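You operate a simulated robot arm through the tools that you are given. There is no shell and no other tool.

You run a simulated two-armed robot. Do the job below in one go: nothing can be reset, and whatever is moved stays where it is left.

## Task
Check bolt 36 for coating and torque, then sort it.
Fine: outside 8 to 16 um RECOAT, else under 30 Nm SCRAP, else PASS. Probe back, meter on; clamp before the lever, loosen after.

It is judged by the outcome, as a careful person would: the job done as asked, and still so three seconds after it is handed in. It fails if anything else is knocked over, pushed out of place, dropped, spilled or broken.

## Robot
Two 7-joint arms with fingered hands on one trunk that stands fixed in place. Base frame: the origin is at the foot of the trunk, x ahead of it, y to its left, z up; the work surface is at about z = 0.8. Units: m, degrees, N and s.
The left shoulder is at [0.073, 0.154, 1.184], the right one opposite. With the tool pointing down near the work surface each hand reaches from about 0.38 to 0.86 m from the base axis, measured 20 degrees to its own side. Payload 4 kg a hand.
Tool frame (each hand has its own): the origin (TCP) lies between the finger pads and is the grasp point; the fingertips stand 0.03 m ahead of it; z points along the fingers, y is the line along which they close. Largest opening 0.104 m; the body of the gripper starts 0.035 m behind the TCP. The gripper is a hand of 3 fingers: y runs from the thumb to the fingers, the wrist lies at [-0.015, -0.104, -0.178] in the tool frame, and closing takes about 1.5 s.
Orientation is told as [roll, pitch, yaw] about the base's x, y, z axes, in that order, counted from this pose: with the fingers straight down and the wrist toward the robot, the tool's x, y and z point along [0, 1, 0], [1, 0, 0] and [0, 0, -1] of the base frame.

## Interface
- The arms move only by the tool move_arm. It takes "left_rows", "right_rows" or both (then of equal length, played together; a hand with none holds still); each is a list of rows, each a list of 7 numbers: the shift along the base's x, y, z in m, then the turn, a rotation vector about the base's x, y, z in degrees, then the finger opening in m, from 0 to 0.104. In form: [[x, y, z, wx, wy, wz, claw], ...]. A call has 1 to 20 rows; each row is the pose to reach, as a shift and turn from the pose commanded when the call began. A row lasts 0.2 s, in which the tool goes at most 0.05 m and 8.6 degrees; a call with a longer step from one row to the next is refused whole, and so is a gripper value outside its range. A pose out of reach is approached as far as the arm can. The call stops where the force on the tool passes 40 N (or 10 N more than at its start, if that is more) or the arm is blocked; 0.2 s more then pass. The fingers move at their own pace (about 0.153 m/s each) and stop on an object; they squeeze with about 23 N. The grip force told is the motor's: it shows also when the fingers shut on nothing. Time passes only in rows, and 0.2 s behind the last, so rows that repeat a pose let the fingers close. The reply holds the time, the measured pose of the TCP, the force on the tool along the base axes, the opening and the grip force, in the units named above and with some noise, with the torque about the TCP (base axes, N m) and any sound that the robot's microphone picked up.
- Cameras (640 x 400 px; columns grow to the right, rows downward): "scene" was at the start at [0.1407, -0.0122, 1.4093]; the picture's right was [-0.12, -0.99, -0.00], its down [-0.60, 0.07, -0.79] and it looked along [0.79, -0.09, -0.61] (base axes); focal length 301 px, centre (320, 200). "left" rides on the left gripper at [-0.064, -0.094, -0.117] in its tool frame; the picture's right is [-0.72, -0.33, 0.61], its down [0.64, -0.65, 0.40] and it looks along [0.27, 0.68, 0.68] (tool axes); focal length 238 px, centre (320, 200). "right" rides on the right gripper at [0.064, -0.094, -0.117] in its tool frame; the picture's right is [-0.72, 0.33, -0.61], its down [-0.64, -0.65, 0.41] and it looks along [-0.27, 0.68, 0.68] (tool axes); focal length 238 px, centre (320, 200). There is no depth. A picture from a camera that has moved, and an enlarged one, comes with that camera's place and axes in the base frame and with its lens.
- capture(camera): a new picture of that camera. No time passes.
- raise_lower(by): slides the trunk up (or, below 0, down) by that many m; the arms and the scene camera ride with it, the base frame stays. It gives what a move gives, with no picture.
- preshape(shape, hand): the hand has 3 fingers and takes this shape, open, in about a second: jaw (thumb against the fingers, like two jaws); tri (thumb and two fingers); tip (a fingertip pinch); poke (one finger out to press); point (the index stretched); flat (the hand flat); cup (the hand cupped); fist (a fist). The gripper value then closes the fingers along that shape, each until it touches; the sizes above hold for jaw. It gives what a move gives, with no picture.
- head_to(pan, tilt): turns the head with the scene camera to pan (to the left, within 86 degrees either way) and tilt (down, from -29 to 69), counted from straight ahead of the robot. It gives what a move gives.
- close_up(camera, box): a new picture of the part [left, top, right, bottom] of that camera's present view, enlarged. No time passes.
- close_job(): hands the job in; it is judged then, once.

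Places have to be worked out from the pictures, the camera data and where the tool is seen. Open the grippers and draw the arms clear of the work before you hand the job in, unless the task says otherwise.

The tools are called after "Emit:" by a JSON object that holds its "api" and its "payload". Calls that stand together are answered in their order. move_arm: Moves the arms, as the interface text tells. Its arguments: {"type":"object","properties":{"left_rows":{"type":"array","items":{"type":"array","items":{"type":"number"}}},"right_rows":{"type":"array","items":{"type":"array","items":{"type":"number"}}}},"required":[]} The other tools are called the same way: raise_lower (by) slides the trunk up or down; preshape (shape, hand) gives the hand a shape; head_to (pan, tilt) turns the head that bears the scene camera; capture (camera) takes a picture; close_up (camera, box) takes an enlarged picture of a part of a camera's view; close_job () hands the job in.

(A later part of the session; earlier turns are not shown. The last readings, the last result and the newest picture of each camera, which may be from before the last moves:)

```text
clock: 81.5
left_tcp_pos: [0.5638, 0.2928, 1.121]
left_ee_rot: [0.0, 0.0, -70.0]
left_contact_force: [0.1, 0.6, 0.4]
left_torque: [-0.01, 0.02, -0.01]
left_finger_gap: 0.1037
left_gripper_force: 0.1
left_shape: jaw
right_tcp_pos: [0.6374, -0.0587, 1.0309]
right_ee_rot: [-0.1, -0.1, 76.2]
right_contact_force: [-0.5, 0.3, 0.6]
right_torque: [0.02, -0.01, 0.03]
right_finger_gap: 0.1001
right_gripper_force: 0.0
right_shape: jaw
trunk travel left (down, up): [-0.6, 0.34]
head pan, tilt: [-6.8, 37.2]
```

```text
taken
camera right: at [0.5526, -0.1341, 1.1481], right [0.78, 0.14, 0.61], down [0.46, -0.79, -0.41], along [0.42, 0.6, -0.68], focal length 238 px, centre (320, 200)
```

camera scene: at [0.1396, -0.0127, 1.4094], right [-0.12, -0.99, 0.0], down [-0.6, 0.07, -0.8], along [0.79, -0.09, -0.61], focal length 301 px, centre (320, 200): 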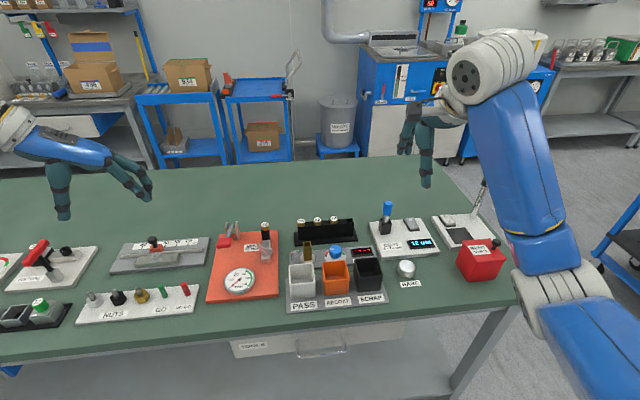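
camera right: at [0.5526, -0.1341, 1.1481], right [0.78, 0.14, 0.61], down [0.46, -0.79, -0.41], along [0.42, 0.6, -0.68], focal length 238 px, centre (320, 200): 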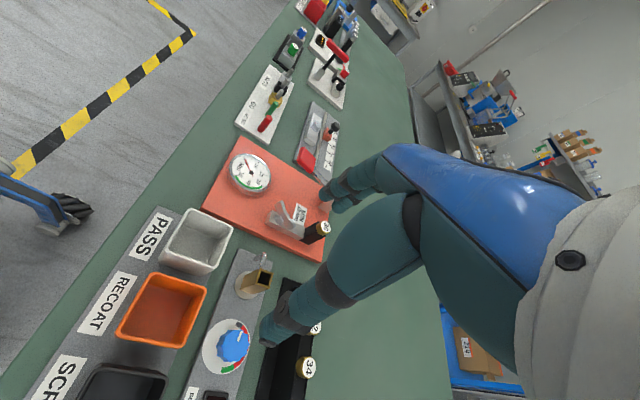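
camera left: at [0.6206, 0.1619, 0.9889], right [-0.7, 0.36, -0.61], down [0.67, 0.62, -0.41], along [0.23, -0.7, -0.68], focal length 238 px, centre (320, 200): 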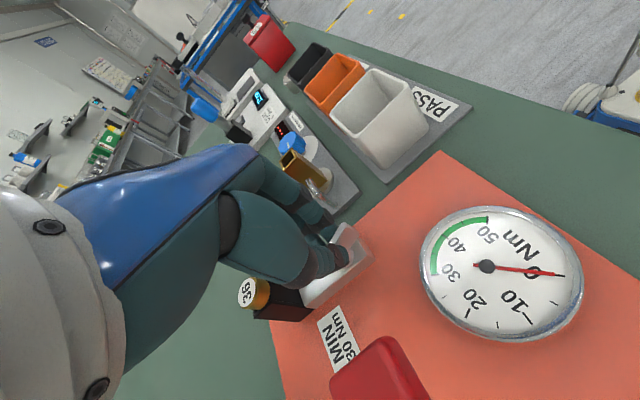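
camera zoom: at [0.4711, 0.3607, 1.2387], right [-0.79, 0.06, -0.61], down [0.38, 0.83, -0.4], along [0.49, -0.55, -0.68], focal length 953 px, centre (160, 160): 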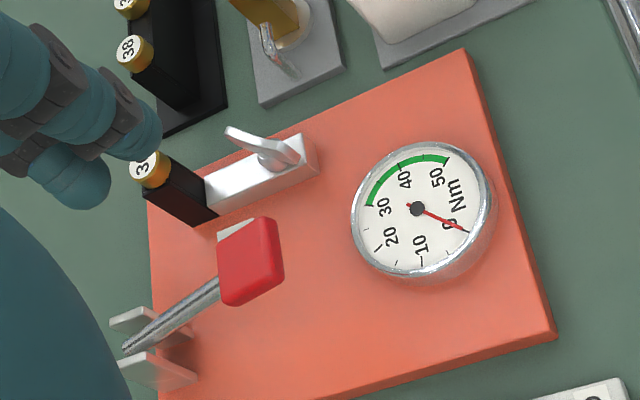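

The wing now points about -40°, roughly 90° from where it started at about +48°. That looks like a quarter-turn clamp at or near its end. I'll regrip it and try a few degrees more to confirm the stop.

Emit:
{"api": "move_arm", "payload": {"right_rows": [[0.01, 0.03, 0, 0, 0, -6, 0.08], [0.02, 0.06, 0, 0, 0, -12, 0.06], [0.03, 0.09, 0, 0, 0, -18, 0.04], [0.04, 0.12, -0.02, 0, 0, -24, 0.03], [0.04, 0.12, -0.06, 0, 0, -24, 0.03], [0.04, 0.12, -0.1, 0, 0, -24, 0.03], [0.04, 0.12, -0.14, 0, 0, -24, 0.03], [0.04, 0.12, -0.16, 0, 0, -24, 0.03], [0.04, 0.12, -0.16, 0, 0, -24, 0.03]]}}

Emit:
{"api": "close_up", "payload": {"camera": "scene", "box": [220, 200, 310, 280]}}

Emit:
{"api": "close_up", "payload": {"camera": "right", "box": [240, 180, 400, 320]}}

```text
clock: 83.5
left_tcp_pos: [0.5649, 0.2959, 1.1213]
left_ee_rot: [-0.1, -0.1, -69.9]
left_contact_force: [0.6, 0.3, -1.0]
left_torque: [0.01, 0.01, 0.0]
left_finger_gap: 0.1037
left_gripper_force: 0.0
left_shape: jaw
right_tcp_pos: [0.6798, 0.0636, 0.871]
right_ee_rot: [0.0, 0.0, 52.0]
right_contact_force: [-0.4, -0.2, -0.3]
right_torque: [0.02, 0.02, 0.0]
right_finger_gap: 0.0302
right_gripper_force: 0.1
right_shape: jaw
trunk travel left (down, up): [-0.6, 0.34]
head pan, tilt: [-6.8, 37.2]
```

```text
5.00 times, centred on (265, 240) of scene
camera zoom: at [0.141, -0.0093, 1.4093], right [-0.12, -0.99, 0.0], down [-0.6, 0.07, -0.79], along [0.79, -0.1, -0.61], focal length 1505 px, centre (595, 0)
```

zoom: 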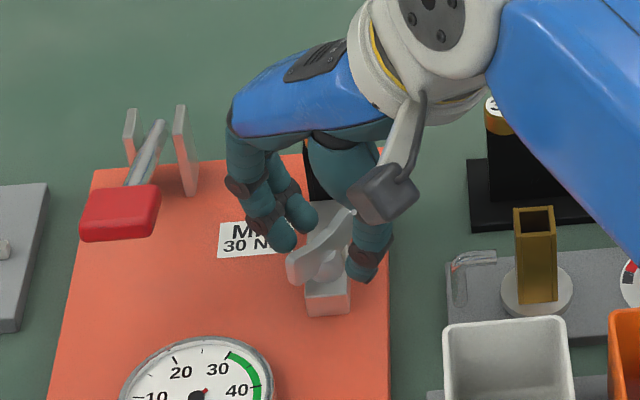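

```text
2.86 times, centred on (320, 250) of right
camera zoom: at [0.5717, 0.0289, 0.9872], right [0.77, -0.19, 0.61], down [0.1, -0.91, -0.4], along [0.63, 0.37, -0.68], focal length 681 px, centre (320, 57)
```

zoom: 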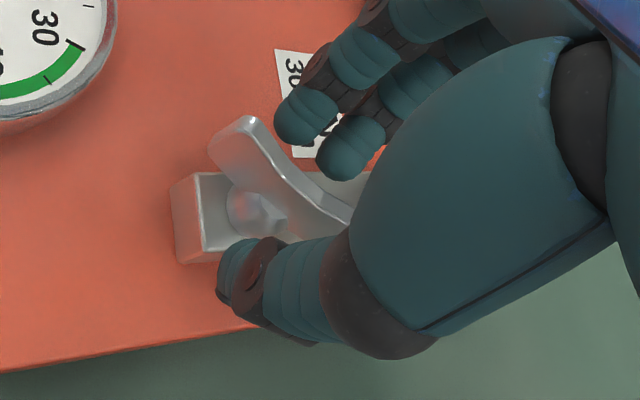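

Clear and straddling the wing again. I'll close and turn another 12° clockwise, to yaw 40°.

Emit:
{"api": "move_arm", "payload": {"right_rows": [[0, 0, 0, 0, 0, 0, 0.02], [0, 0, 0, 0, 0, 0, 0.01], [0, 0, 0, 0, 0, 0, 0.0], [0, 0, 0, 0, 0, 0, 0.0], [0, 0, 0, 0, 0, -4, 0.0], [0, 0, 0, 0, 0, -8, 0.0], [0, 0, 0, 0, 0, -12, 0.0], [0, 0, 0, 0, 0, -12, 0.0]]}}

Emit:
{"api": "close_up", "payload": {"camera": "scene", "box": [220, 200, 310, 280]}}

Emit:
{"api": "close_up", "payload": {"camera": "right", "box": [240, 180, 400, 320]}}

```text
clock: 85.3
left_tcp_pos: [0.5654, 0.2953, 1.1204]
left_ee_rot: [-0.1, -0.2, -70.0]
left_contact_force: [0.4, -0.1, 0.7]
left_torque: [0.01, 0.0, 0.01]
left_finger_gap: 0.1037
left_gripper_force: 0.0
left_shape: jaw
right_tcp_pos: [0.6786, 0.0649, 0.8713]
right_ee_rot: [0.1, 0.0, 40.1]
right_contact_force: [4.7, 3.0, 2.4]
right_torque: [0.17, -0.19, 0.03]
right_finger_gap: 0.0031
right_gripper_force: 22.7
right_shape: jaw
trunk travel left (down, up): [-0.6, 0.34]
head pan, tilt: [-6.8, 37.2]
```

```text
5.00 times, centred on (265, 240) of scene
camera zoom: at [0.1415, -0.008, 1.4093], right [-0.12, -0.99, 0.0], down [-0.6, 0.07, -0.79], along [0.79, -0.1, -0.61], focal length 1505 px, centre (595, 0)
```

zoom: 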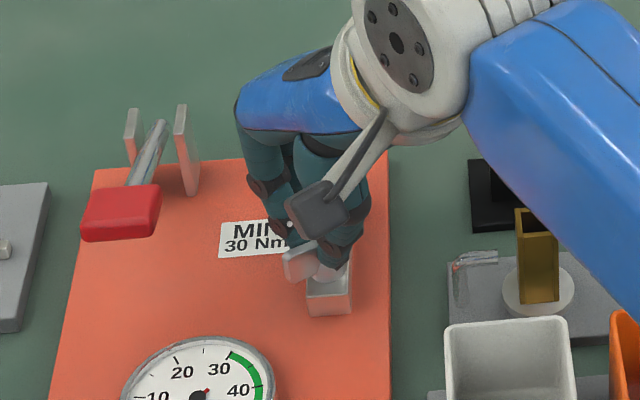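

```text
2.86 times, centred on (320, 250) of right
camera zoom: at [0.5665, 0.0526, 0.9877], right [0.71, -0.34, 0.61], down [-0.09, -0.91, -0.4], along [0.7, 0.23, -0.68], focal length 681 px, centre (320, 57)
```

zoom: 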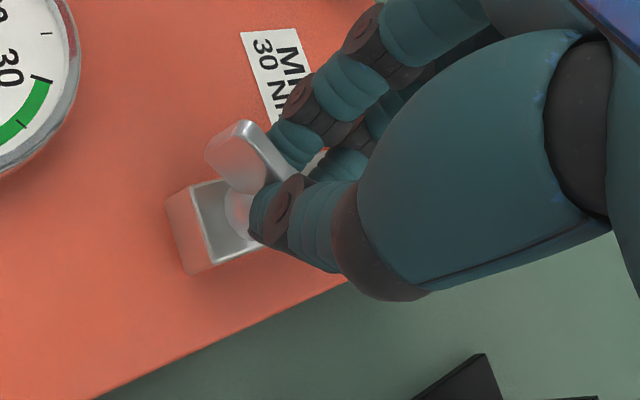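

It kept turning with no stop, now at about -50°. I'll check whether the bolt is actually held: release the wing and bring the right hand over the bolt head for a gentle tug test.

Emit:
{"api": "move_arm", "payload": {"right_rows": [[0, 0, 0, 0, 0, 2, 0.02], [0, 0, 0, 0, 0, 2, 0.04], [0, 0, 0.03, 0, 0, 2, 0.04], [0, 0, 0.07, 0, 0, 0, 0.04], [0, 0, 0.11, 0, 0, -8, 0.05], [0.02, 0.001, 0.11, 0, 0, -16, 0.06], [0.04, 0.002, 0.11, 0, 0, -24, 0.06], [0.055, 0.003, 0.11, 0, 0, -32, 0.06], [0.06, 0.004, 0.11, 0, 0, -40, 0.06], [0.06, 0.004, 0.08, 0, 0, -40, 0.06], [0.06, 0.004, 0.07, 0, 0, -40, 0.06], [0.06, 0.004, 0.07, 0, 0, -40, 0.06]]}}

Emit:
{"api": "close_up", "payload": {"camera": "right", "box": [230, 180, 390, 300]}}

Emit:
{"api": "close_up", "payload": {"camera": "scene", "box": [220, 190, 310, 270]}}

Emit:
{"api": "close_up", "payload": {"camera": "left", "box": [280, 150, 420, 260]}}

```text
clock: 87.9
left_tcp_pos: [0.5648, 0.2937, 1.1202]
left_ee_rot: [-0.1, -0.1, -70.0]
left_contact_force: [-1.0, -0.7, -0.5]
left_torque: [0.01, 0.01, 0.03]
left_finger_gap: 0.1038
left_gripper_force: 0.0
left_shape: jaw
right_tcp_pos: [0.7396, 0.0668, 0.9409]
right_ee_rot: [0.1, 0.0, 0.0]
right_contact_force: [-0.1, 1.4, -0.5]
right_torque: [-0.02, 0.02, 0.0]
right_finger_gap: 0.0597
right_gripper_force: 0.0
right_shape: jaw
trunk travel left (down, up): [-0.6, 0.34]
head pan, tilt: [-6.8, 37.2]
```

```text
3.33 times, centred on (310, 240) of right
camera zoom: at [0.6453, 0.1306, 1.0569], right [0.33, -0.72, 0.61], down [-0.65, -0.64, -0.4], along [0.68, -0.27, -0.68], focal length 794 px, centre (353, 67)
```

zoom: 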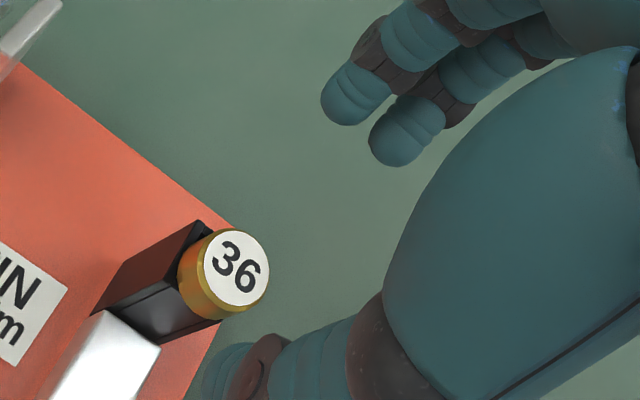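

```text
5.00 times, centred on (265, 230) of scene
camera zoom: at [0.141, -0.0087, 1.4093], right [-0.12, -0.99, 0.0], down [-0.6, 0.07, -0.79], along [0.79, -0.1, -0.61], focal length 1505 px, centre (595, 50)
```

zoom: 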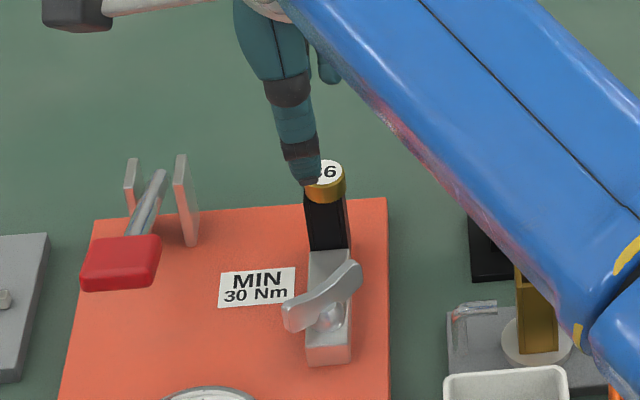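

```text
3.64 times, centred on (350, 205) of left
camera zoom: at [0.4716, 0.3621, 1.2381], right [-0.79, 0.06, -0.61], down [0.38, 0.83, -0.41], along [0.49, -0.55, -0.68], focal length 867 px, centre (211, 182)
```

zoom: 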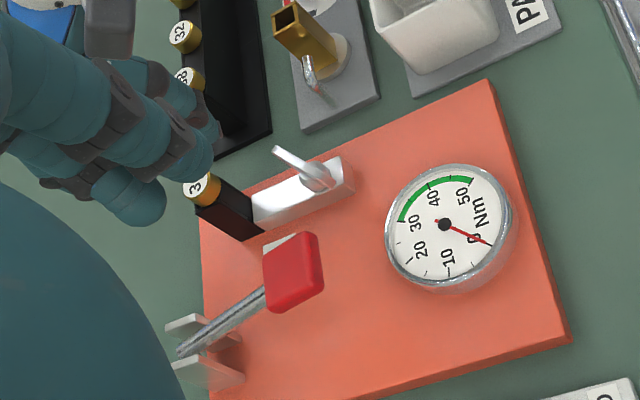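

The wing is at about -50°, so roughly 100° turned. Now the tug test: I'll lower around the bolt head, close, and pull up only slightly.

Emit:
{"api": "move_arm", "payload": {"right_rows": [[-0.001, 0.001, -0.015, 0, 0, 0, 0.06], [-0.001, 0.001, -0.03, 0, 0, 0, 0.06], [-0.001, 0.001, -0.043, 0, 0, 0, 0.06], [-0.001, 0.001, -0.048, 0, 0, 0, 0.06], [-0.001, 0.001, -0.048, 0, 0, 0, 0.04], [-0.001, 0.001, -0.048, 0, 0, 0, 0.02], [-0.001, 0.001, -0.048, 0, 0, 0, 0.005], [-0.001, 0.001, -0.048, 0, 0, 0, 0.0], [-0.001, 0.001, -0.048, 0, 0, 0, 0.0], [-0.001, 0.001, -0.048, 0, 0, 0, 0.0]]}}

Emit:
{"api": "close_up", "payload": {"camera": "right", "box": [230, 180, 390, 300]}}

```text
clock: 90.1
left_tcp_pos: [0.5648, 0.2934, 1.1206]
left_ee_rot: [-0.2, -0.1, -70.0]
left_contact_force: [-0.6, -0.1, -0.8]
left_torque: [-0.02, -0.01, 0.01]
left_finger_gap: 0.1038
left_gripper_force: 0.1
left_shape: jaw
right_tcp_pos: [0.7402, 0.0677, 0.8936]
right_ee_rot: [0.0, -0.2, 0.1]
right_contact_force: [12.2, 0.9, 11.8]
right_torque: [0.05, -0.62, -0.04]
right_finger_gap: 0.0103
right_gripper_force: 23.2
right_shape: jaw
trunk travel left (down, up): [-0.6, 0.34]
head pan, tilt: [-6.8, 37.2]
```

```text
3.33 times, centred on (310, 240) of right
camera zoom: at [0.645, 0.1325, 1.0101], right [0.32, -0.72, 0.61], down [-0.65, -0.64, -0.41], along [0.69, -0.27, -0.68], focal length 794 px, centre (353, 67)
```

zoom: 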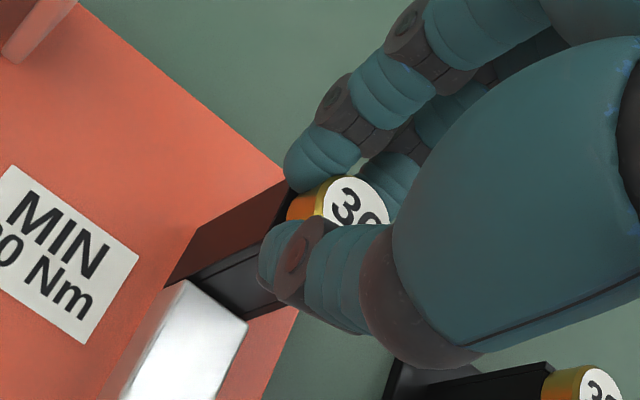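

The head is gripped. Now I'll pull up 8 mm to see whether the bolt resists.

Emit:
{"api": "move_arm", "payload": {"right_rows": [[0, 0, 0.003, 0, 0, 0, 0.0], [0, 0, 0.006, 0, 0, 0, 0.0], [0, 0, 0.008, 0, 0, 0, 0.0], [0, 0, 0.008, 0, 0, 0, 0.0]]}}

Emit:
{"api": "close_up", "payload": {"camera": "right", "box": [230, 180, 390, 300]}}

Emit:
{"api": "close_up", "payload": {"camera": "left", "box": [290, 170, 370, 230]}}

```text
clock: 91.1
left_tcp_pos: [0.5655, 0.294, 1.1204]
left_ee_rot: [-0.1, -0.2, -70.0]
left_contact_force: [0.1, 0.3, 0.5]
left_torque: [-0.01, -0.03, 0.0]
left_finger_gap: 0.1035
left_gripper_force: 0.0
left_shape: jaw
right_tcp_pos: [0.7394, 0.069, 0.9]
right_ee_rot: [0.0, 0.2, 0.0]
right_contact_force: [0.2, 1.5, -0.4]
right_torque: [0.05, -0.07, 0.03]
right_finger_gap: 0.0101
right_gripper_force: 22.8
right_shape: jaw
trunk travel left (down, up): [-0.6, 0.34]
head pan, tilt: [-6.8, 37.2]
```

```text
3.33 times, centred on (310, 240) of right
camera zoom: at [0.645, 0.1325, 1.0167], right [0.33, -0.72, 0.61], down [-0.65, -0.64, -0.4], along [0.68, -0.27, -0.68], focal length 794 px, centre (353, 67)
```

zoom: 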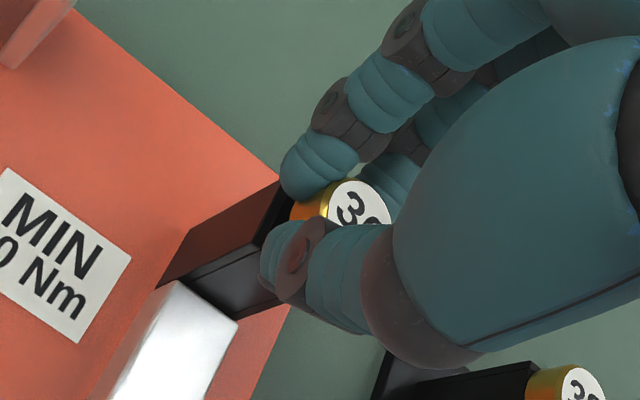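

```text
6.67 times, centred on (330, 200) of left
camera zoom: at [0.4721, 0.3619, 1.2378], right [-0.79, 0.06, -0.61], down [0.38, 0.83, -0.41], along [0.49, -0.55, -0.68], focal length 1589 px, centre (253, 200)
```

zoom: 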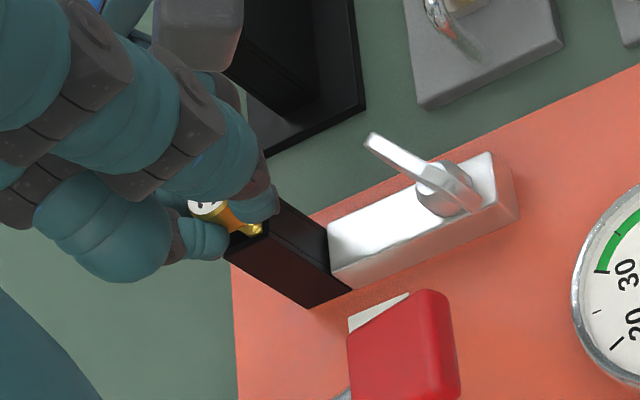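

The bolt slid up freely with no resistance, so it isn't clamped yet. I'll set it back down, release, and turn the wing further.

Emit:
{"api": "move_arm", "payload": {"right_rows": [[0, 0, 0.004, 0, 0, 0, 0.0], [0, 0, 0.0, 0, 0, 0, 0.0], [0, 0, -0.002, 0, 0, 0, 0.0], [0, 0, -0.002, 0, 0, 0, 0.0], [0, 0, 0, 0, 0, 0, 0.02], [0, 0, 0, 0, 0, 0, 0.04], [0, 0, 0, 0, 0, 0, 0.06], [0, 0, 0, 0, 0, 0, 0.06], [0, 0, 0.03, 0, 0, 0, 0.06], [0, 0, 0.07, 0, 0, 0, 0.06], [0, 0, 0.11, 0, 0, 0, 0.06]]}}

Emit:
{"api": "close_up", "payload": {"camera": "right", "box": [170, 180, 330, 320]}}

Emit:
{"api": "close_up", "payload": {"camera": "left", "box": [290, 170, 370, 230]}}

```text
clock: 93.5
left_tcp_pos: [0.5634, 0.2946, 1.1198]
left_ee_rot: [-0.1, 0.0, -70.0]
left_contact_force: [-0.5, 0.0, -0.4]
left_torque: [0.0, -0.01, 0.02]
left_finger_gap: 0.1039
left_gripper_force: 0.1
left_shape: jaw
right_tcp_pos: [0.739, 0.0665, 1.0124]
right_ee_rot: [-0.1, -0.1, 0.0]
right_contact_force: [-0.6, 0.1, -0.3]
right_torque: [-0.01, -0.02, 0.02]
right_finger_gap: 0.0597
right_gripper_force: 0.1
right_shape: jaw
trunk travel left (down, up): [-0.6, 0.34]
head pan, tilt: [-6.8, 37.2]
```

```text
2.86 times, centred on (250, 250) of right
camera zoom: at [0.6446, 0.1305, 1.1292], right [0.33, -0.72, 0.61], down [-0.65, -0.64, -0.4], along [0.68, -0.27, -0.68], focal length 681 px, centre (520, 57)
```

zoom: 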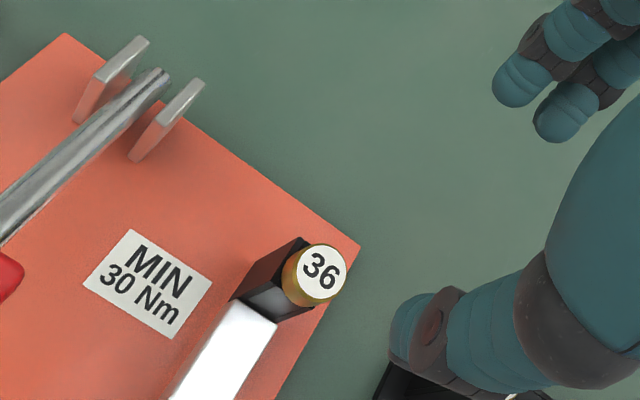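

```text
6.67 times, centred on (330, 200) of left
camera zoom: at [0.4714, 0.3622, 1.238], right [-0.79, 0.06, -0.61], down [0.38, 0.83, -0.41], along [0.49, -0.55, -0.68], focal length 1589 px, centre (253, 200)
```

zoom: 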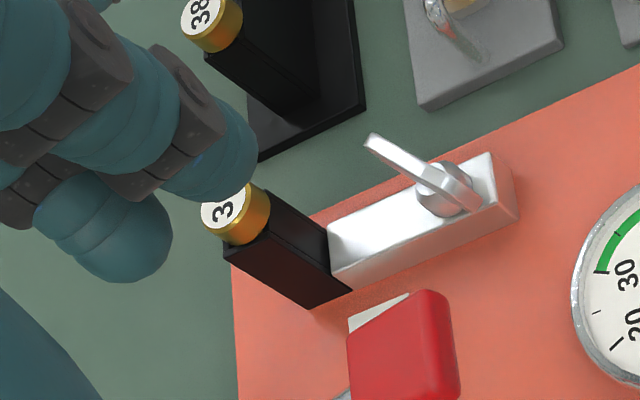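

The bolt is seated again. To turn the wing further clockwise I'll push its near-left end with the closed right fingertips at yaw 45°, which keeps the knuckles between the bolt and the lever. First I'll position beside it.

Emit:
{"api": "move_arm", "payload": {"right_rows": [[-0.015, 0, 0.01, 0, 0, 7.5, 0.04], [-0.03, 0.004, 0.01, 0, 0, 15, 0.02], [-0.05, 0.008, 0.01, 0, 0, 22.5, 0.0], [-0.07, 0.012, 0.01, 0, 0, 30, 0.0], [-0.09, 0.016, 0, 0, 0, 37.5, 0.0], [-0.104, 0.02, -0.02, 0, 0, 45, 0.0], [-0.104, 0.02, -0.06, 0, 0, 45, 0.0], [-0.104, 0.02, -0.1, 0, 0, 45, 0.0], [-0.104, 0.02, -0.13, 0, 0, 45, 0.0], [-0.104, 0.02, -0.145, 0, 0, 45, 0.0], [-0.104, 0.02, -0.145, 0, 0, 45, 0.0]]}}

Emit:
{"api": "close_up", "payload": {"camera": "scene", "box": [220, 200, 310, 280]}}

Emit:
{"api": "close_up", "payload": {"camera": "right", "box": [240, 180, 400, 320]}}

Emit:
{"api": "close_up", "payload": {"camera": "left", "box": [280, 150, 420, 260]}}

```text
clock: 95.9
left_tcp_pos: [0.5648, 0.2937, 1.121]
left_ee_rot: [0.0, -0.1, -70.0]
left_contact_force: [-0.6, -0.7, 0.1]
left_torque: [0.0, -0.02, 0.05]
left_finger_gap: 0.1036
left_gripper_force: 0.1
left_shape: jaw
right_tcp_pos: [0.634, 0.0888, 0.8659]
right_ee_rot: [-0.1, 0.0, 45.0]
right_contact_force: [0.4, -0.5, 0.4]
right_torque: [-0.01, 0.02, -0.02]
right_finger_gap: 0.0
right_gripper_force: 23.0
right_shape: jaw
trunk travel left (down, up): [-0.6, 0.34]
head pan, tilt: [-6.8, 37.2]
```

```text
5.00 times, centred on (265, 240) of scene
camera zoom: at [0.1408, -0.009, 1.4093], right [-0.12, -0.99, 0.0], down [-0.6, 0.07, -0.79], along [0.79, -0.1, -0.61], focal length 1505 px, centre (595, 0)
```

zoom: 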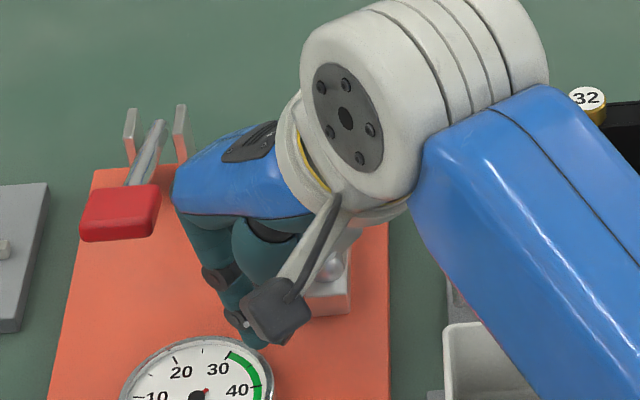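

```text
2.86 times, centred on (320, 250) of right
camera zoom: at [0.5225, 0.0669, 0.9829], right [0.74, -0.28, 0.61], down [-0.01, -0.91, -0.4], along [0.67, 0.29, -0.68], focal length 681 px, centre (320, 57)
```

zoom: 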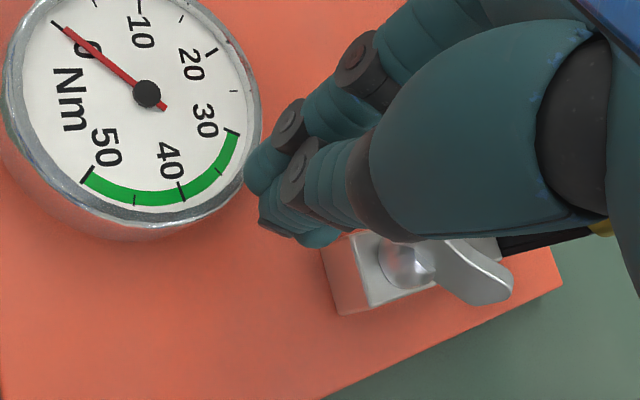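

```text
3.64 times, centred on (350, 205) of left
camera zoom: at [0.4717, 0.3621, 1.238], right [-0.79, 0.06, -0.61], down [0.38, 0.83, -0.41], along [0.49, -0.55, -0.68], focal length 867 px, centre (211, 182)
```

zoom: 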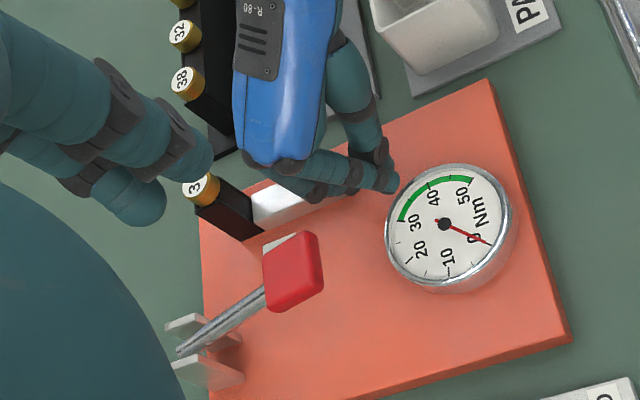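

The closed fingertips are beside the wing's near-left end. I'll push in +x in small steps.

Emit:
{"api": "move_arm", "payload": {"right_rows": [[0.006, 0, 0, 0, 0, 0, 0.0], [0.012, 0, 0, 0, 0, 0, 0.0], [0.018, 0, 0, 0, 0, 0, 0.0], [0.023, 0, 0, 0, 0, 0, 0.0], [0.028, 0, 0, 0, 0, 0, 0.0], [0.028, 0, 0, 0, 0, 0, 0.0]]}}

Emit:
{"api": "close_up", "payload": {"camera": "scene", "box": [220, 200, 310, 280]}}

Emit:
{"api": "close_up", "payload": {"camera": "right", "box": [240, 180, 400, 320]}}

Emit:
{"api": "close_up", "payload": {"camera": "left", "box": [280, 150, 420, 260]}}

```text
clock: 97.3
left_tcp_pos: [0.5648, 0.2965, 1.1208]
left_ee_rot: [0.0, -0.2, -69.9]
left_contact_force: [-0.2, -0.1, 0.1]
left_torque: [0.0, 0.0, 0.0]
left_finger_gap: 0.1035
left_gripper_force: 0.0
left_shape: jaw
right_tcp_pos: [0.6644, 0.0911, 0.8669]
right_ee_rot: [-0.1, -0.1, 45.1]
right_contact_force: [-0.8, 14.8, 0.5]
right_torque: [0.24, -0.04, 0.27]
right_finger_gap: 0.0001
right_gripper_force: 23.5
right_shape: jaw
trunk travel left (down, up): [-0.6, 0.34]
head pan, tilt: [-6.8, 37.2]
```

```text
5.00 times, centred on (265, 240) of scene
camera zoom: at [0.1406, -0.0039, 1.4094], right [-0.12, -0.99, 0.01], down [-0.6, 0.07, -0.8], along [0.79, -0.1, -0.61], focal length 1505 px, centre (595, 0)
```

zoom: 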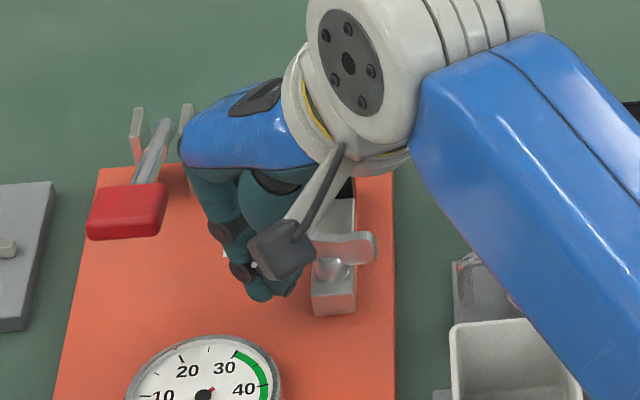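

```text
2.86 times, centred on (320, 250) of right
camera zoom: at [0.5511, 0.0694, 0.9832], right [0.74, -0.28, 0.61], down [-0.01, -0.91, -0.4], along [0.67, 0.29, -0.68], focal length 681 px, centre (320, 57)
```

zoom: 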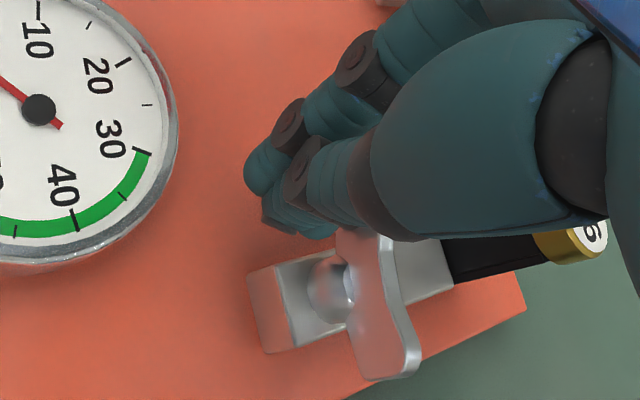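

```text
3.64 times, centred on (350, 205) of left
camera zoom: at [0.4715, 0.3642, 1.2375], right [-0.79, 0.06, -0.61], down [0.38, 0.83, -0.41], along [0.49, -0.55, -0.68], focal length 867 px, centre (211, 182)
```

zoom: 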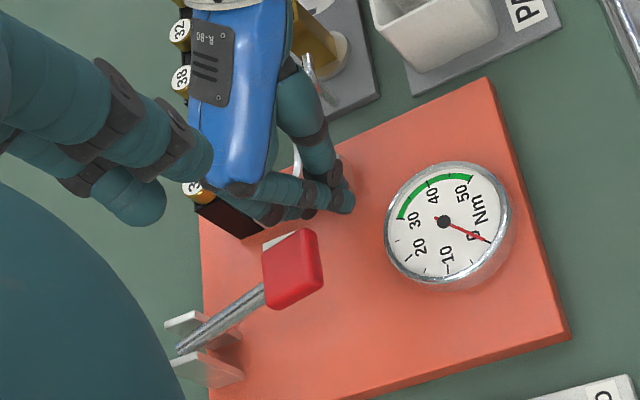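

The wing turned to nearly across the bar, and the tool felt about 15 N sideways at the end. I'll back the hand off and look.

Emit:
{"api": "move_arm", "payload": {"right_rows": [[-0.01, 0.002, 0, 0, 0, 0, 0.0], [-0.02, 0.002, 0.01, 0, 0, 0, 0.0], [-0.02, 0, 0.05, 0, 0, 0, 0.0], [-0.02, 0, 0.09, 0, 0, 0, 0.0], [-0.03, -0.03, 0.12, 0, 0, 0, 0.0], [-0.04, -0.07, 0.14, 0, 0, 0, 0.0], [-0.05, -0.11, 0.16, 0, 0, 0, 0.0]]}}

Emit:
{"api": "close_up", "payload": {"camera": "scene", "box": [230, 210, 300, 270]}}

Emit:
{"api": "close_up", "payload": {"camera": "left", "box": [300, 160, 420, 260]}}

```text
clock: 98.9
left_tcp_pos: [0.5642, 0.2917, 1.1229]
left_ee_rot: [0.1, 0.1, -70.0]
left_contact_force: [0.0, -0.2, 0.6]
left_torque: [-0.02, -0.02, 0.04]
left_finger_gap: 0.1038
left_gripper_force: 0.0
left_shape: jaw
right_tcp_pos: [0.6131, -0.0248, 1.0257]
right_ee_rot: [0.2, -0.2, 45.1]
right_contact_force: [0.0, -0.1, 0.6]
right_torque: [0.03, 0.0, 0.01]
right_finger_gap: 0.0
right_gripper_force: 22.6
right_shape: jaw
trunk travel left (down, up): [-0.6, 0.34]
head pan, tilt: [-6.8, 37.2]
```

```text
6.67 times, centred on (265, 240) of scene
camera zoom: at [0.1404, -0.0133, 1.4093], right [-0.12, -0.99, 0.0], down [-0.6, 0.07, -0.79], along [0.79, -0.09, -0.61], focal length 2007 px, centre (687, -67)
```

zoom: 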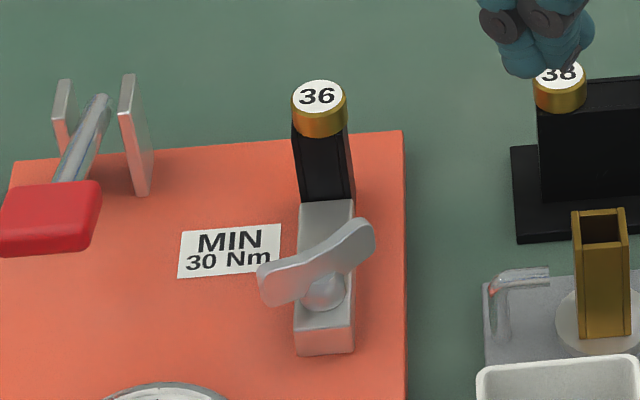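

```text
4.00 times, centred on (360, 210) of left
camera zoom: at [0.4713, 0.3592, 1.239], right [-0.79, 0.06, -0.61], down [0.38, 0.83, -0.4], along [0.49, -0.55, -0.68], focal length 953 px, centre (160, 160)
```

zoom: 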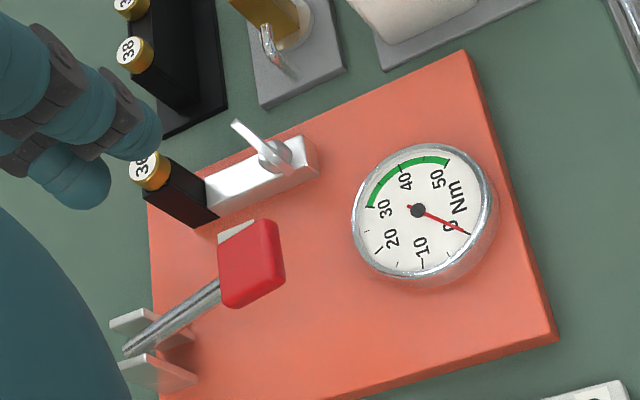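

The wing ended at about -61°: it had reached about -104° under the push and was dragged back when I retreated. It turns freely with no stop so far. I'll grip it with the right hand at yaw 29°, held slightly back from the bolt, and keep turning clockwise.

Emit:
{"api": "move_arm", "payload": {"right_rows": [[0.02, 0.025, 0, 0, 0, -5, 0.02], [0.04, 0.05, 0, 0, 0, -10, 0.03], [0.055, 0.07, 0, 0, 0, -16, 0.03], [0.066, 0.082, -0.02, 0, 0, -16, 0.03], [0.066, 0.082, -0.06, 0, 0, -16, 0.03], [0.066, 0.082, -0.1, 0, 0, -16, 0.03], [0.066, 0.082, -0.13, 0, 0, -16, 0.03], [0.066, 0.082, -0.13, 0, 0, -16, 0.03]]}}

Emit:
{"api": "close_up", "payload": {"camera": "scene", "box": [220, 200, 310, 280]}}

Emit:
{"api": "close_up", "payload": {"camera": "right", "box": [230, 180, 390, 320]}}

Emit:
{"api": "close_up", "payload": {"camera": "left", "box": [280, 150, 420, 260]}}

```text
clock: 100.7
left_tcp_pos: [0.5654, 0.2934, 1.1214]
left_ee_rot: [0.0, -0.1, -70.0]
left_contact_force: [-0.1, 0.4, 0.7]
left_torque: [0.0, 0.02, -0.01]
left_finger_gap: 0.1036
left_gripper_force: 0.0
left_shape: jaw
right_tcp_pos: [0.6779, 0.0618, 0.8949]
right_ee_rot: [-0.1, 0.1, 29.0]
right_contact_force: [0.2, 1.3, 0.4]
right_torque: [0.0, -0.01, 0.0]
right_finger_gap: 0.0296
right_gripper_force: 0.1
right_shape: jaw
trunk travel left (down, up): [-0.6, 0.34]
head pan, tilt: [-6.8, 37.2]
```

```text
5.00 times, centred on (265, 240) of scene
camera zoom: at [0.141, -0.0091, 1.4093], right [-0.12, -0.99, 0.0], down [-0.6, 0.07, -0.79], along [0.79, -0.1, -0.61], focal length 1505 px, centre (595, 0)
```

zoom: 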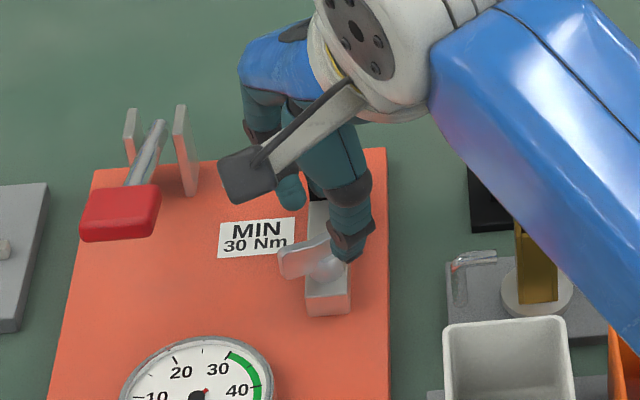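

```text
2.86 times, centred on (310, 250) of right
camera zoom: at [0.5639, 0.0719, 1.0118], right [0.63, -0.47, 0.61], down [-0.26, -0.88, -0.4], along [0.73, 0.1, -0.68], focal length 681 px, centre (349, 57)
```

zoom: 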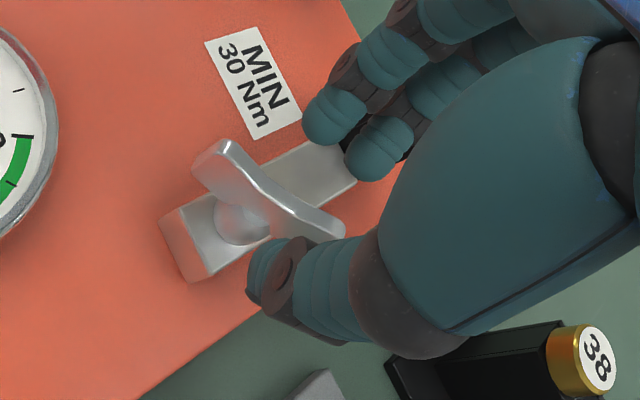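

```text
3.64 times, centred on (350, 205) of left
camera zoom: at [0.4717, 0.3621, 1.238], right [-0.79, 0.06, -0.61], down [0.38, 0.83, -0.41], along [0.49, -0.55, -0.68], focal length 867 px, centre (211, 182)
```

zoom: 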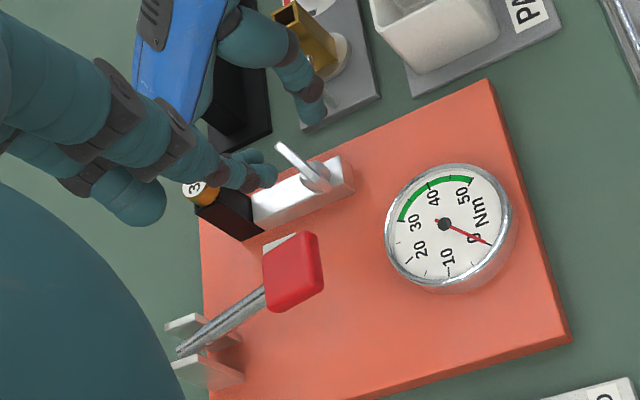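

The fingers still clear the bolt. I'll descend the last 25 mm and close on the wing.

Emit:
{"api": "move_arm", "payload": {"right_rows": [[0, 0, -0.012, 0, 0, 0, 0.03], [0, 0, -0.024, 0, 0, 0, 0.03], [0, 0, -0.024, 0, 0, 0, 0.015], [0, 0, -0.024, 0, 0, 0, 0.005], [0, 0, -0.024, 0, 0, 0, 0.0], [0, 0, -0.024, 0, 0, 0, 0.0], [0, 0, -0.024, 0, 0, 0, 0.0]]}}

Emit:
{"api": "close_up", "payload": {"camera": "right", "box": [230, 180, 390, 320]}}

Emit:
{"api": "close_up", "payload": {"camera": "left", "box": [280, 150, 420, 260]}}

```text
clock: 102.3
left_tcp_pos: [0.5646, 0.2939, 1.1206]
left_ee_rot: [-0.1, -0.1, -69.9]
left_contact_force: [0.3, -0.1, 0.8]
left_torque: [-0.02, 0.0, 0.01]
left_finger_gap: 0.1036
left_gripper_force: 0.0
left_shape: jaw
right_tcp_pos: [0.6801, 0.0611, 0.8715]
right_ee_rot: [0.0, -0.1, 29.0]
right_contact_force: [6.2, 2.5, 5.1]
right_torque: [0.21, -0.3, -0.01]
right_finger_gap: 0.0008
right_gripper_force: 23.3
right_shape: jaw
trunk travel left (down, up): [-0.6, 0.34]
head pan, tilt: [-6.8, 37.2]
```

```text
2.86 times, centred on (310, 250) of right
camera zoom: at [0.5646, 0.0721, 0.9883], right [0.63, -0.47, 0.61], down [-0.26, -0.88, -0.41], along [0.73, 0.1, -0.68], focal length 681 px, centre (349, 57)
```

zoom: 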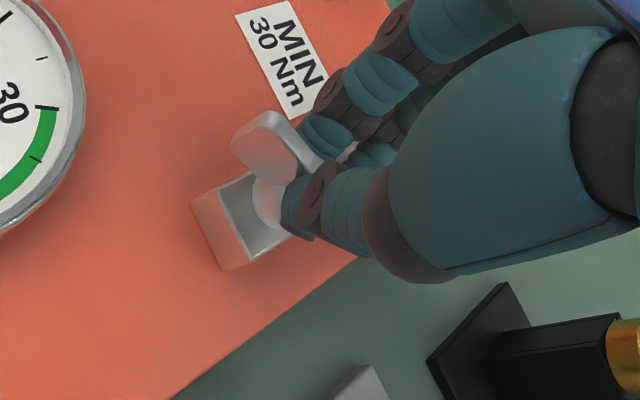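

```text
3.64 times, centred on (350, 205) of left
camera zoom: at [0.4721, 0.3625, 1.2378], right [-0.79, 0.06, -0.61], down [0.38, 0.83, -0.41], along [0.49, -0.55, -0.68], focal length 867 px, centre (211, 182)
```

zoom: 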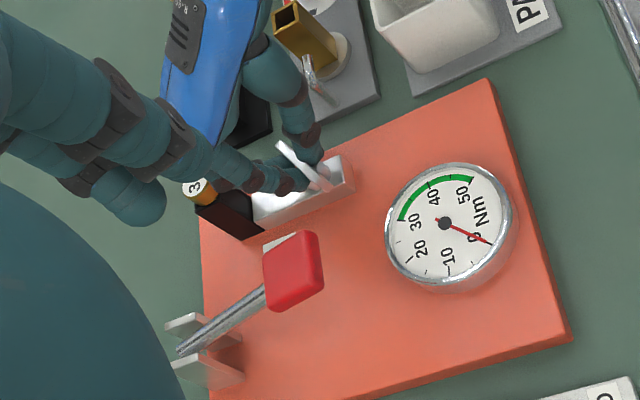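

Gripped again, with the bolt clear. Turning clockwise 30° in steps.

Emit:
{"api": "move_arm", "payload": {"right_rows": [[0, 0.0005, 0, 0, 0, -6, 0.0], [0, 0.001, 0, 0, 0, -12, 0.0], [0, 0.002, 0, 0, 0, -18, 0.0], [0, 0.0025, 0, 0, 0, -24, 0.0], [0, 0.003, 0, 0, 0, -30, 0.0], [0, 0.003, 0, 0, 0, -30, 0.0]]}}

Emit:
{"api": "close_up", "payload": {"camera": "right", "box": [230, 180, 390, 320]}}

Emit:
{"api": "close_up", "payload": {"camera": "left", "box": [280, 150, 420, 260]}}

Emit:
{"api": "close_up", "payload": {"camera": "scene", "box": [220, 200, 310, 280]}}

```text
clock: 103.7
left_tcp_pos: [0.5652, 0.294, 1.121]
left_ee_rot: [0.0, 0.0, -70.0]
left_contact_force: [0.3, -0.5, -0.6]
left_torque: [-0.02, -0.02, 0.0]
left_finger_gap: 0.1035
left_gripper_force: 0.0
left_shape: jaw
right_tcp_pos: [0.6788, 0.0628, 0.8717]
right_ee_rot: [-0.2, 0.0, -1.1]
right_contact_force: [0.5, 2.4, 3.7]
right_torque: [0.13, -0.16, 0.03]
right_finger_gap: 0.0007
right_gripper_force: 23.2
right_shape: jaw
trunk travel left (down, up): [-0.6, 0.34]
head pan, tilt: [-6.8, 37.2]
```

```text
2.86 times, centred on (310, 250) of right
camera zoom: at [0.5846, 0.1296, 0.9882], right [0.31, -0.72, 0.61], down [-0.66, -0.63, -0.4], along [0.68, -0.28, -0.68], focal length 681 px, centre (349, 57)
```

zoom: 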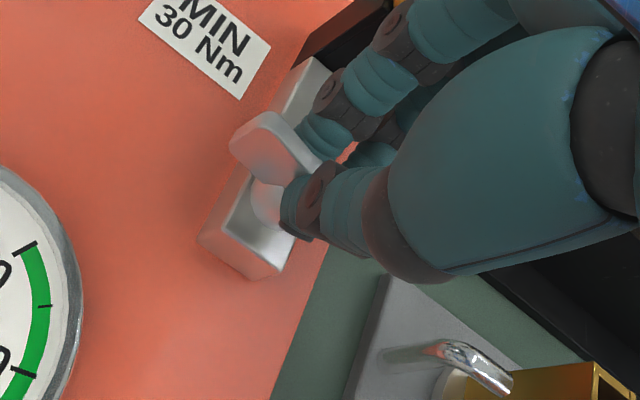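

```text
3.64 times, centred on (350, 205) of left
camera zoom: at [0.4713, 0.3625, 1.238], right [-0.79, 0.06, -0.61], down [0.38, 0.83, -0.41], along [0.49, -0.55, -0.68], focal length 867 px, centre (211, 182)
```

zoom: 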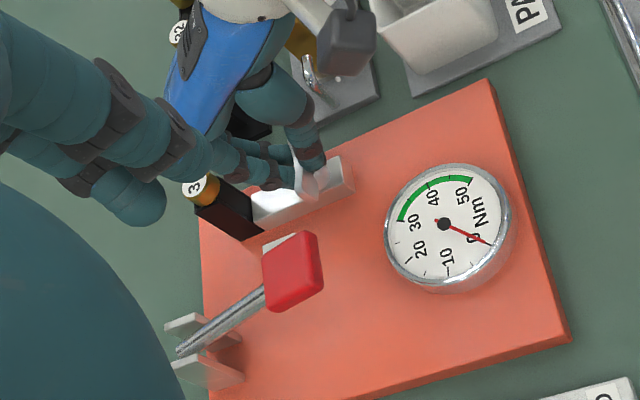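

```text
5.00 times, centred on (265, 240) of scene
camera zoom: at [0.1401, -0.0078, 1.4094], right [-0.12, -0.99, 0.0], down [-0.6, 0.07, -0.8], along [0.79, -0.1, -0.61], focal length 1505 px, centre (595, 0)
```

zoom: 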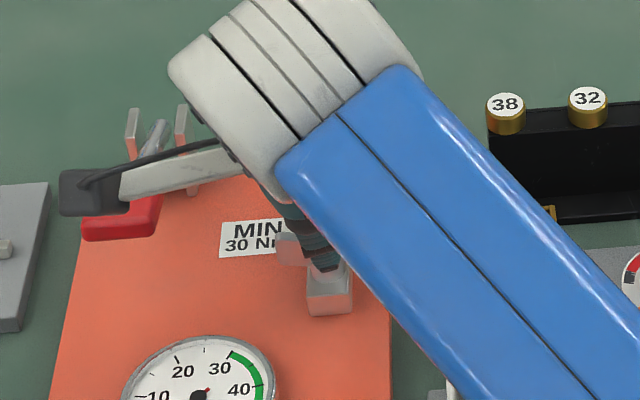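

Still free at about -90°. Another 30° clockwise.

Emit:
{"api": "move_arm", "payload": {"right_rows": [[0, 0.0005, 0, 0, 0, -6, 0.0], [0, 0.001, 0, 0, 0, -12, 0.0], [0, 0.002, 0, 0, 0, -18, 0.0], [0, 0.0025, 0, 0, 0, -24, 0.0], [0, 0.003, 0, 0, 0, -30, 0.0], [0, 0.003, 0, 0, 0, -30, 0.0]]}}

Emit:
{"api": "close_up", "payload": {"camera": "right", "box": [230, 180, 390, 320]}}

Emit:
{"api": "close_up", "payload": {"camera": "left", "box": [280, 150, 420, 260]}}

```text
clock: 105.1
left_tcp_pos: [0.5653, 0.2942, 1.1208]
left_ee_rot: [-0.1, 0.0, -70.0]
left_contact_force: [-0.5, -0.3, 1.0]
left_torque: [-0.01, 0.05, 0.02]
left_finger_gap: 0.1037
left_gripper_force: 0.1
left_shape: jaw
right_tcp_pos: [0.6786, 0.0664, 0.8702]
right_ee_rot: [0.0, -0.1, -31.0]
right_contact_force: [2.1, 1.0, 0.5]
right_torque: [0.03, -0.2, 0.14]
right_finger_gap: 0.001
right_gripper_force: 23.2
right_shape: jaw
trunk travel left (down, up): [-0.6, 0.34]
head pan, tilt: [-6.8, 37.2]
```

```text
2.86 times, centred on (310, 250) of right
camera zoom: at [0.6306, 0.1702, 0.988], right [-0.09, -0.78, 0.61], down [-0.89, -0.21, -0.4], along [0.45, -0.58, -0.68], focal length 681 px, centre (349, 57)
```

zoom: 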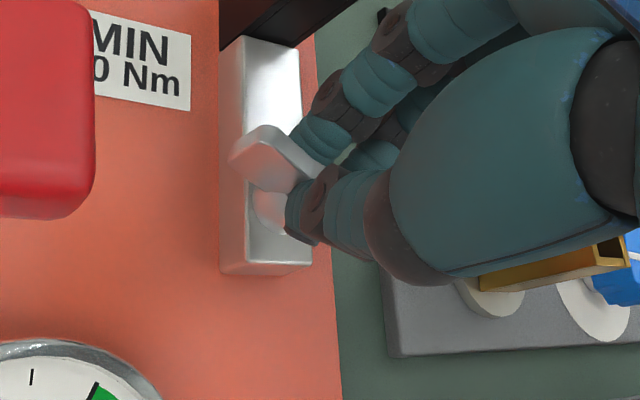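

```text
3.64 times, centred on (350, 205) of left
camera zoom: at [0.4723, 0.3622, 1.2377], right [-0.79, 0.06, -0.61], down [0.38, 0.83, -0.41], along [0.49, -0.55, -0.68], focal length 867 px, centre (211, 182)
```

zoom: 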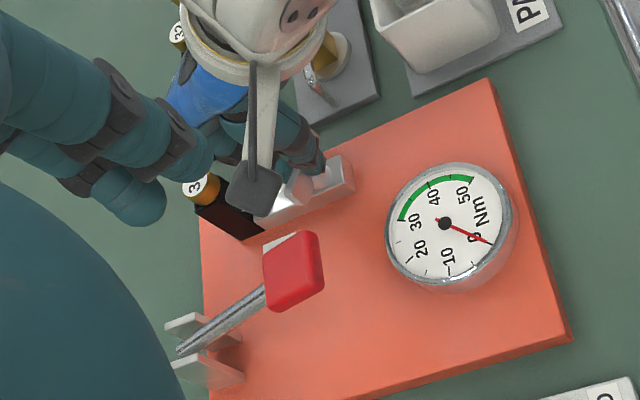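

The torque about z rose slightly to 0.14. I'll go on another 24° to see whether that's a stop building up.

Emit:
{"api": "move_arm", "payload": {"right_rows": [[0, 0.0005, 0, 0, 0, -6, 0.0], [0, 0.001, 0, 0, 0, -12, 0.0], [0, 0.0015, 0, 0, 0, -18, 0.0], [0, 0.002, 0, 0, 0, -24, 0.0], [0, 0.002, 0, 0, 0, -24, 0.0]]}}

Emit:
{"api": "close_up", "payload": {"camera": "right", "box": [230, 180, 390, 320]}}

Emit:
{"api": "capture", "payload": {"camera": "left"}}

```text
clock: 106.3
left_tcp_pos: [0.5662, 0.2968, 1.1189]
left_ee_rot: [-0.2, -0.4, -70.0]
left_contact_force: [-0.2, 0.4, 0.0]
left_torque: [-0.01, -0.03, -0.03]
left_finger_gap: 0.1037
left_gripper_force: 0.1
left_shape: jaw
right_tcp_pos: [0.6841, 0.059, 0.8757]
right_ee_rot: [0.2, -0.5, -56.0]
right_contact_force: [8.2, 17.3, -11.8]
right_torque: [0.46, -0.2, 0.18]
right_finger_gap: 0.0
right_gripper_force: 23.3
right_shape: jaw
right hand out of reach, approached as far as the arm can: row 4, 5
trunk travel left (down, up): [-0.6, 0.34]
head pan, tilt: [-6.8, 37.2]
```

```text
2.86 times, centred on (310, 250) of right
camera zoom: at [0.6823, 0.1731, 0.9923], right [-0.42, -0.67, 0.61], down [-0.89, 0.18, -0.41], along [0.17, -0.72, -0.67], focal length 681 px, centre (349, 57)
```

zoom: 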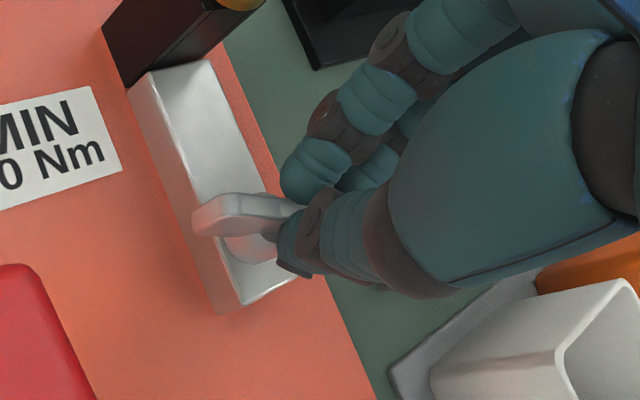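

```text
taken
camera left: at [0.4735, 0.3662, 1.2359], right [-0.79, 0.06, -0.61], down [0.38, 0.83, -0.41], along [0.49, -0.55, -0.68], focal length 238 px, centre (320, 200)
```

left: 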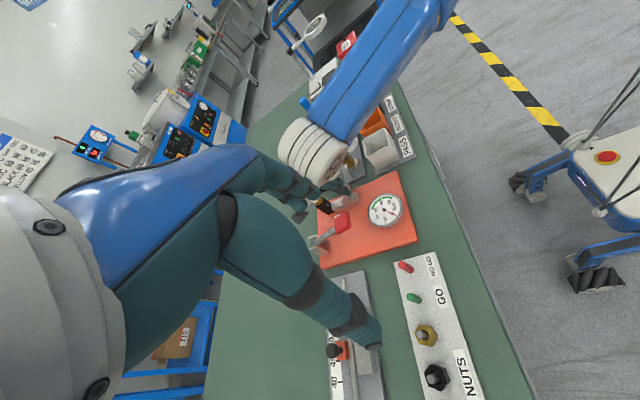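

The right arm reached its limit and slipped off the wing. I'll open, lift straight up, unwind the wrist and look at the wing.

Emit:
{"api": "move_arm", "payload": {"right_rows": [[0, 0, 0.005, 0, 0, 4, 0.02], [0, 0, 0.02, 0, 0, 8, 0.03], [0, 0, 0.05, 0, 0, 16, 0.03], [0, 0, 0.09, 0, 0, 24, 0.03], [0, -0.02, 0.12, 0, 0, 32, 0.03], [-0.01, -0.05, 0.14, 0, 0, 40, 0.03], [-0.02, -0.08, 0.15, 0, 0, 48, 0.03], [-0.03, -0.11, 0.16, 0, 0, 55, 0.03], [-0.04, -0.14, 0.16, 0, 0, 55, 0.03]]}}

Emit:
{"api": "close_up", "payload": {"camera": "scene", "box": [230, 210, 300, 270]}}

Emit:
{"api": "close_up", "payload": {"camera": "left", "box": [300, 160, 420, 260]}}

Emit:
{"api": "capture", "payload": {"camera": "scene"}}

```text
clock: 108.3
left_tcp_pos: [0.5647, 0.2921, 1.1212]
left_ee_rot: [0.0, 0.1, -70.0]
left_contact_force: [0.1, 1.0, 0.7]
left_torque: [0.03, 0.0, 0.02]
left_finger_gap: 0.1037
left_gripper_force: 0.1
left_shape: jaw
right_tcp_pos: [0.6312, -0.0786, 1.0314]
right_ee_rot: [0.0, 0.0, 0.1]
right_contact_force: [-0.5, -0.2, -0.4]
right_torque: [0.04, -0.02, -0.01]
right_finger_gap: 0.0296
right_gripper_force: 0.1
right_shape: jaw
trunk travel left (down, up): [-0.6, 0.34]
head pan, tilt: [-6.8, 37.2]
```

```text
6.67 times, centred on (265, 240) of scene
camera zoom: at [0.1408, -0.0109, 1.4093], right [-0.12, -0.99, 0.0], down [-0.6, 0.07, -0.79], along [0.79, -0.09, -0.61], focal length 2007 px, centre (687, -67)
```

zoom: 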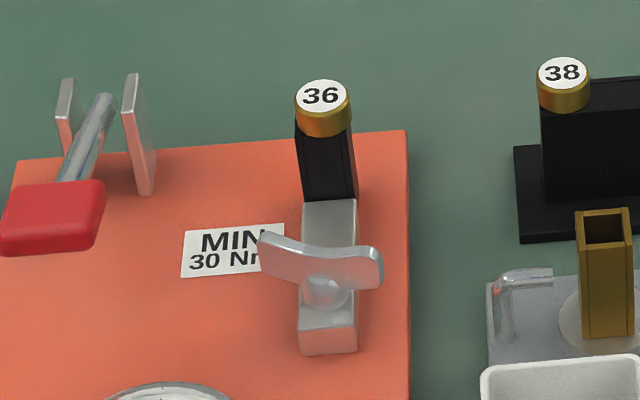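

```text
4.00 times, centred on (360, 210) of left
camera zoom: at [0.4718, 0.3603, 1.2385], right [-0.79, 0.06, -0.61], down [0.38, 0.83, -0.4], along [0.49, -0.55, -0.68], focal length 953 px, centre (160, 160)
```

zoom: 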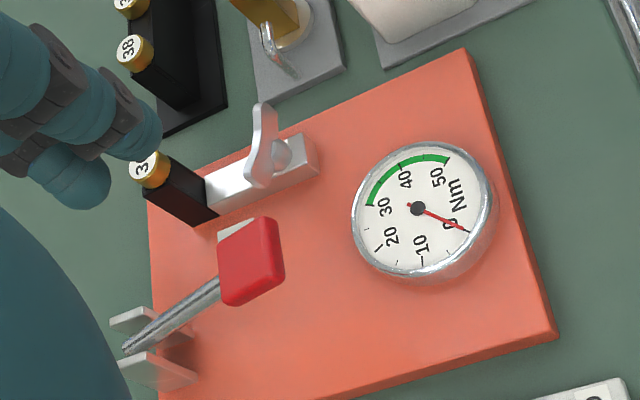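

```text
taken
camera scene: at [0.1408, -0.0109, 1.4093], right [-0.12, -0.99, 0.0], down [-0.6, 0.07, -0.79], along [0.79, -0.09, -0.61], focal length 301 px, centre (320, 200)
```

scene: 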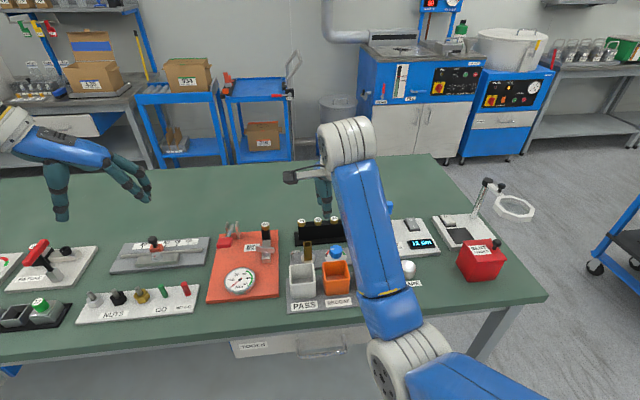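

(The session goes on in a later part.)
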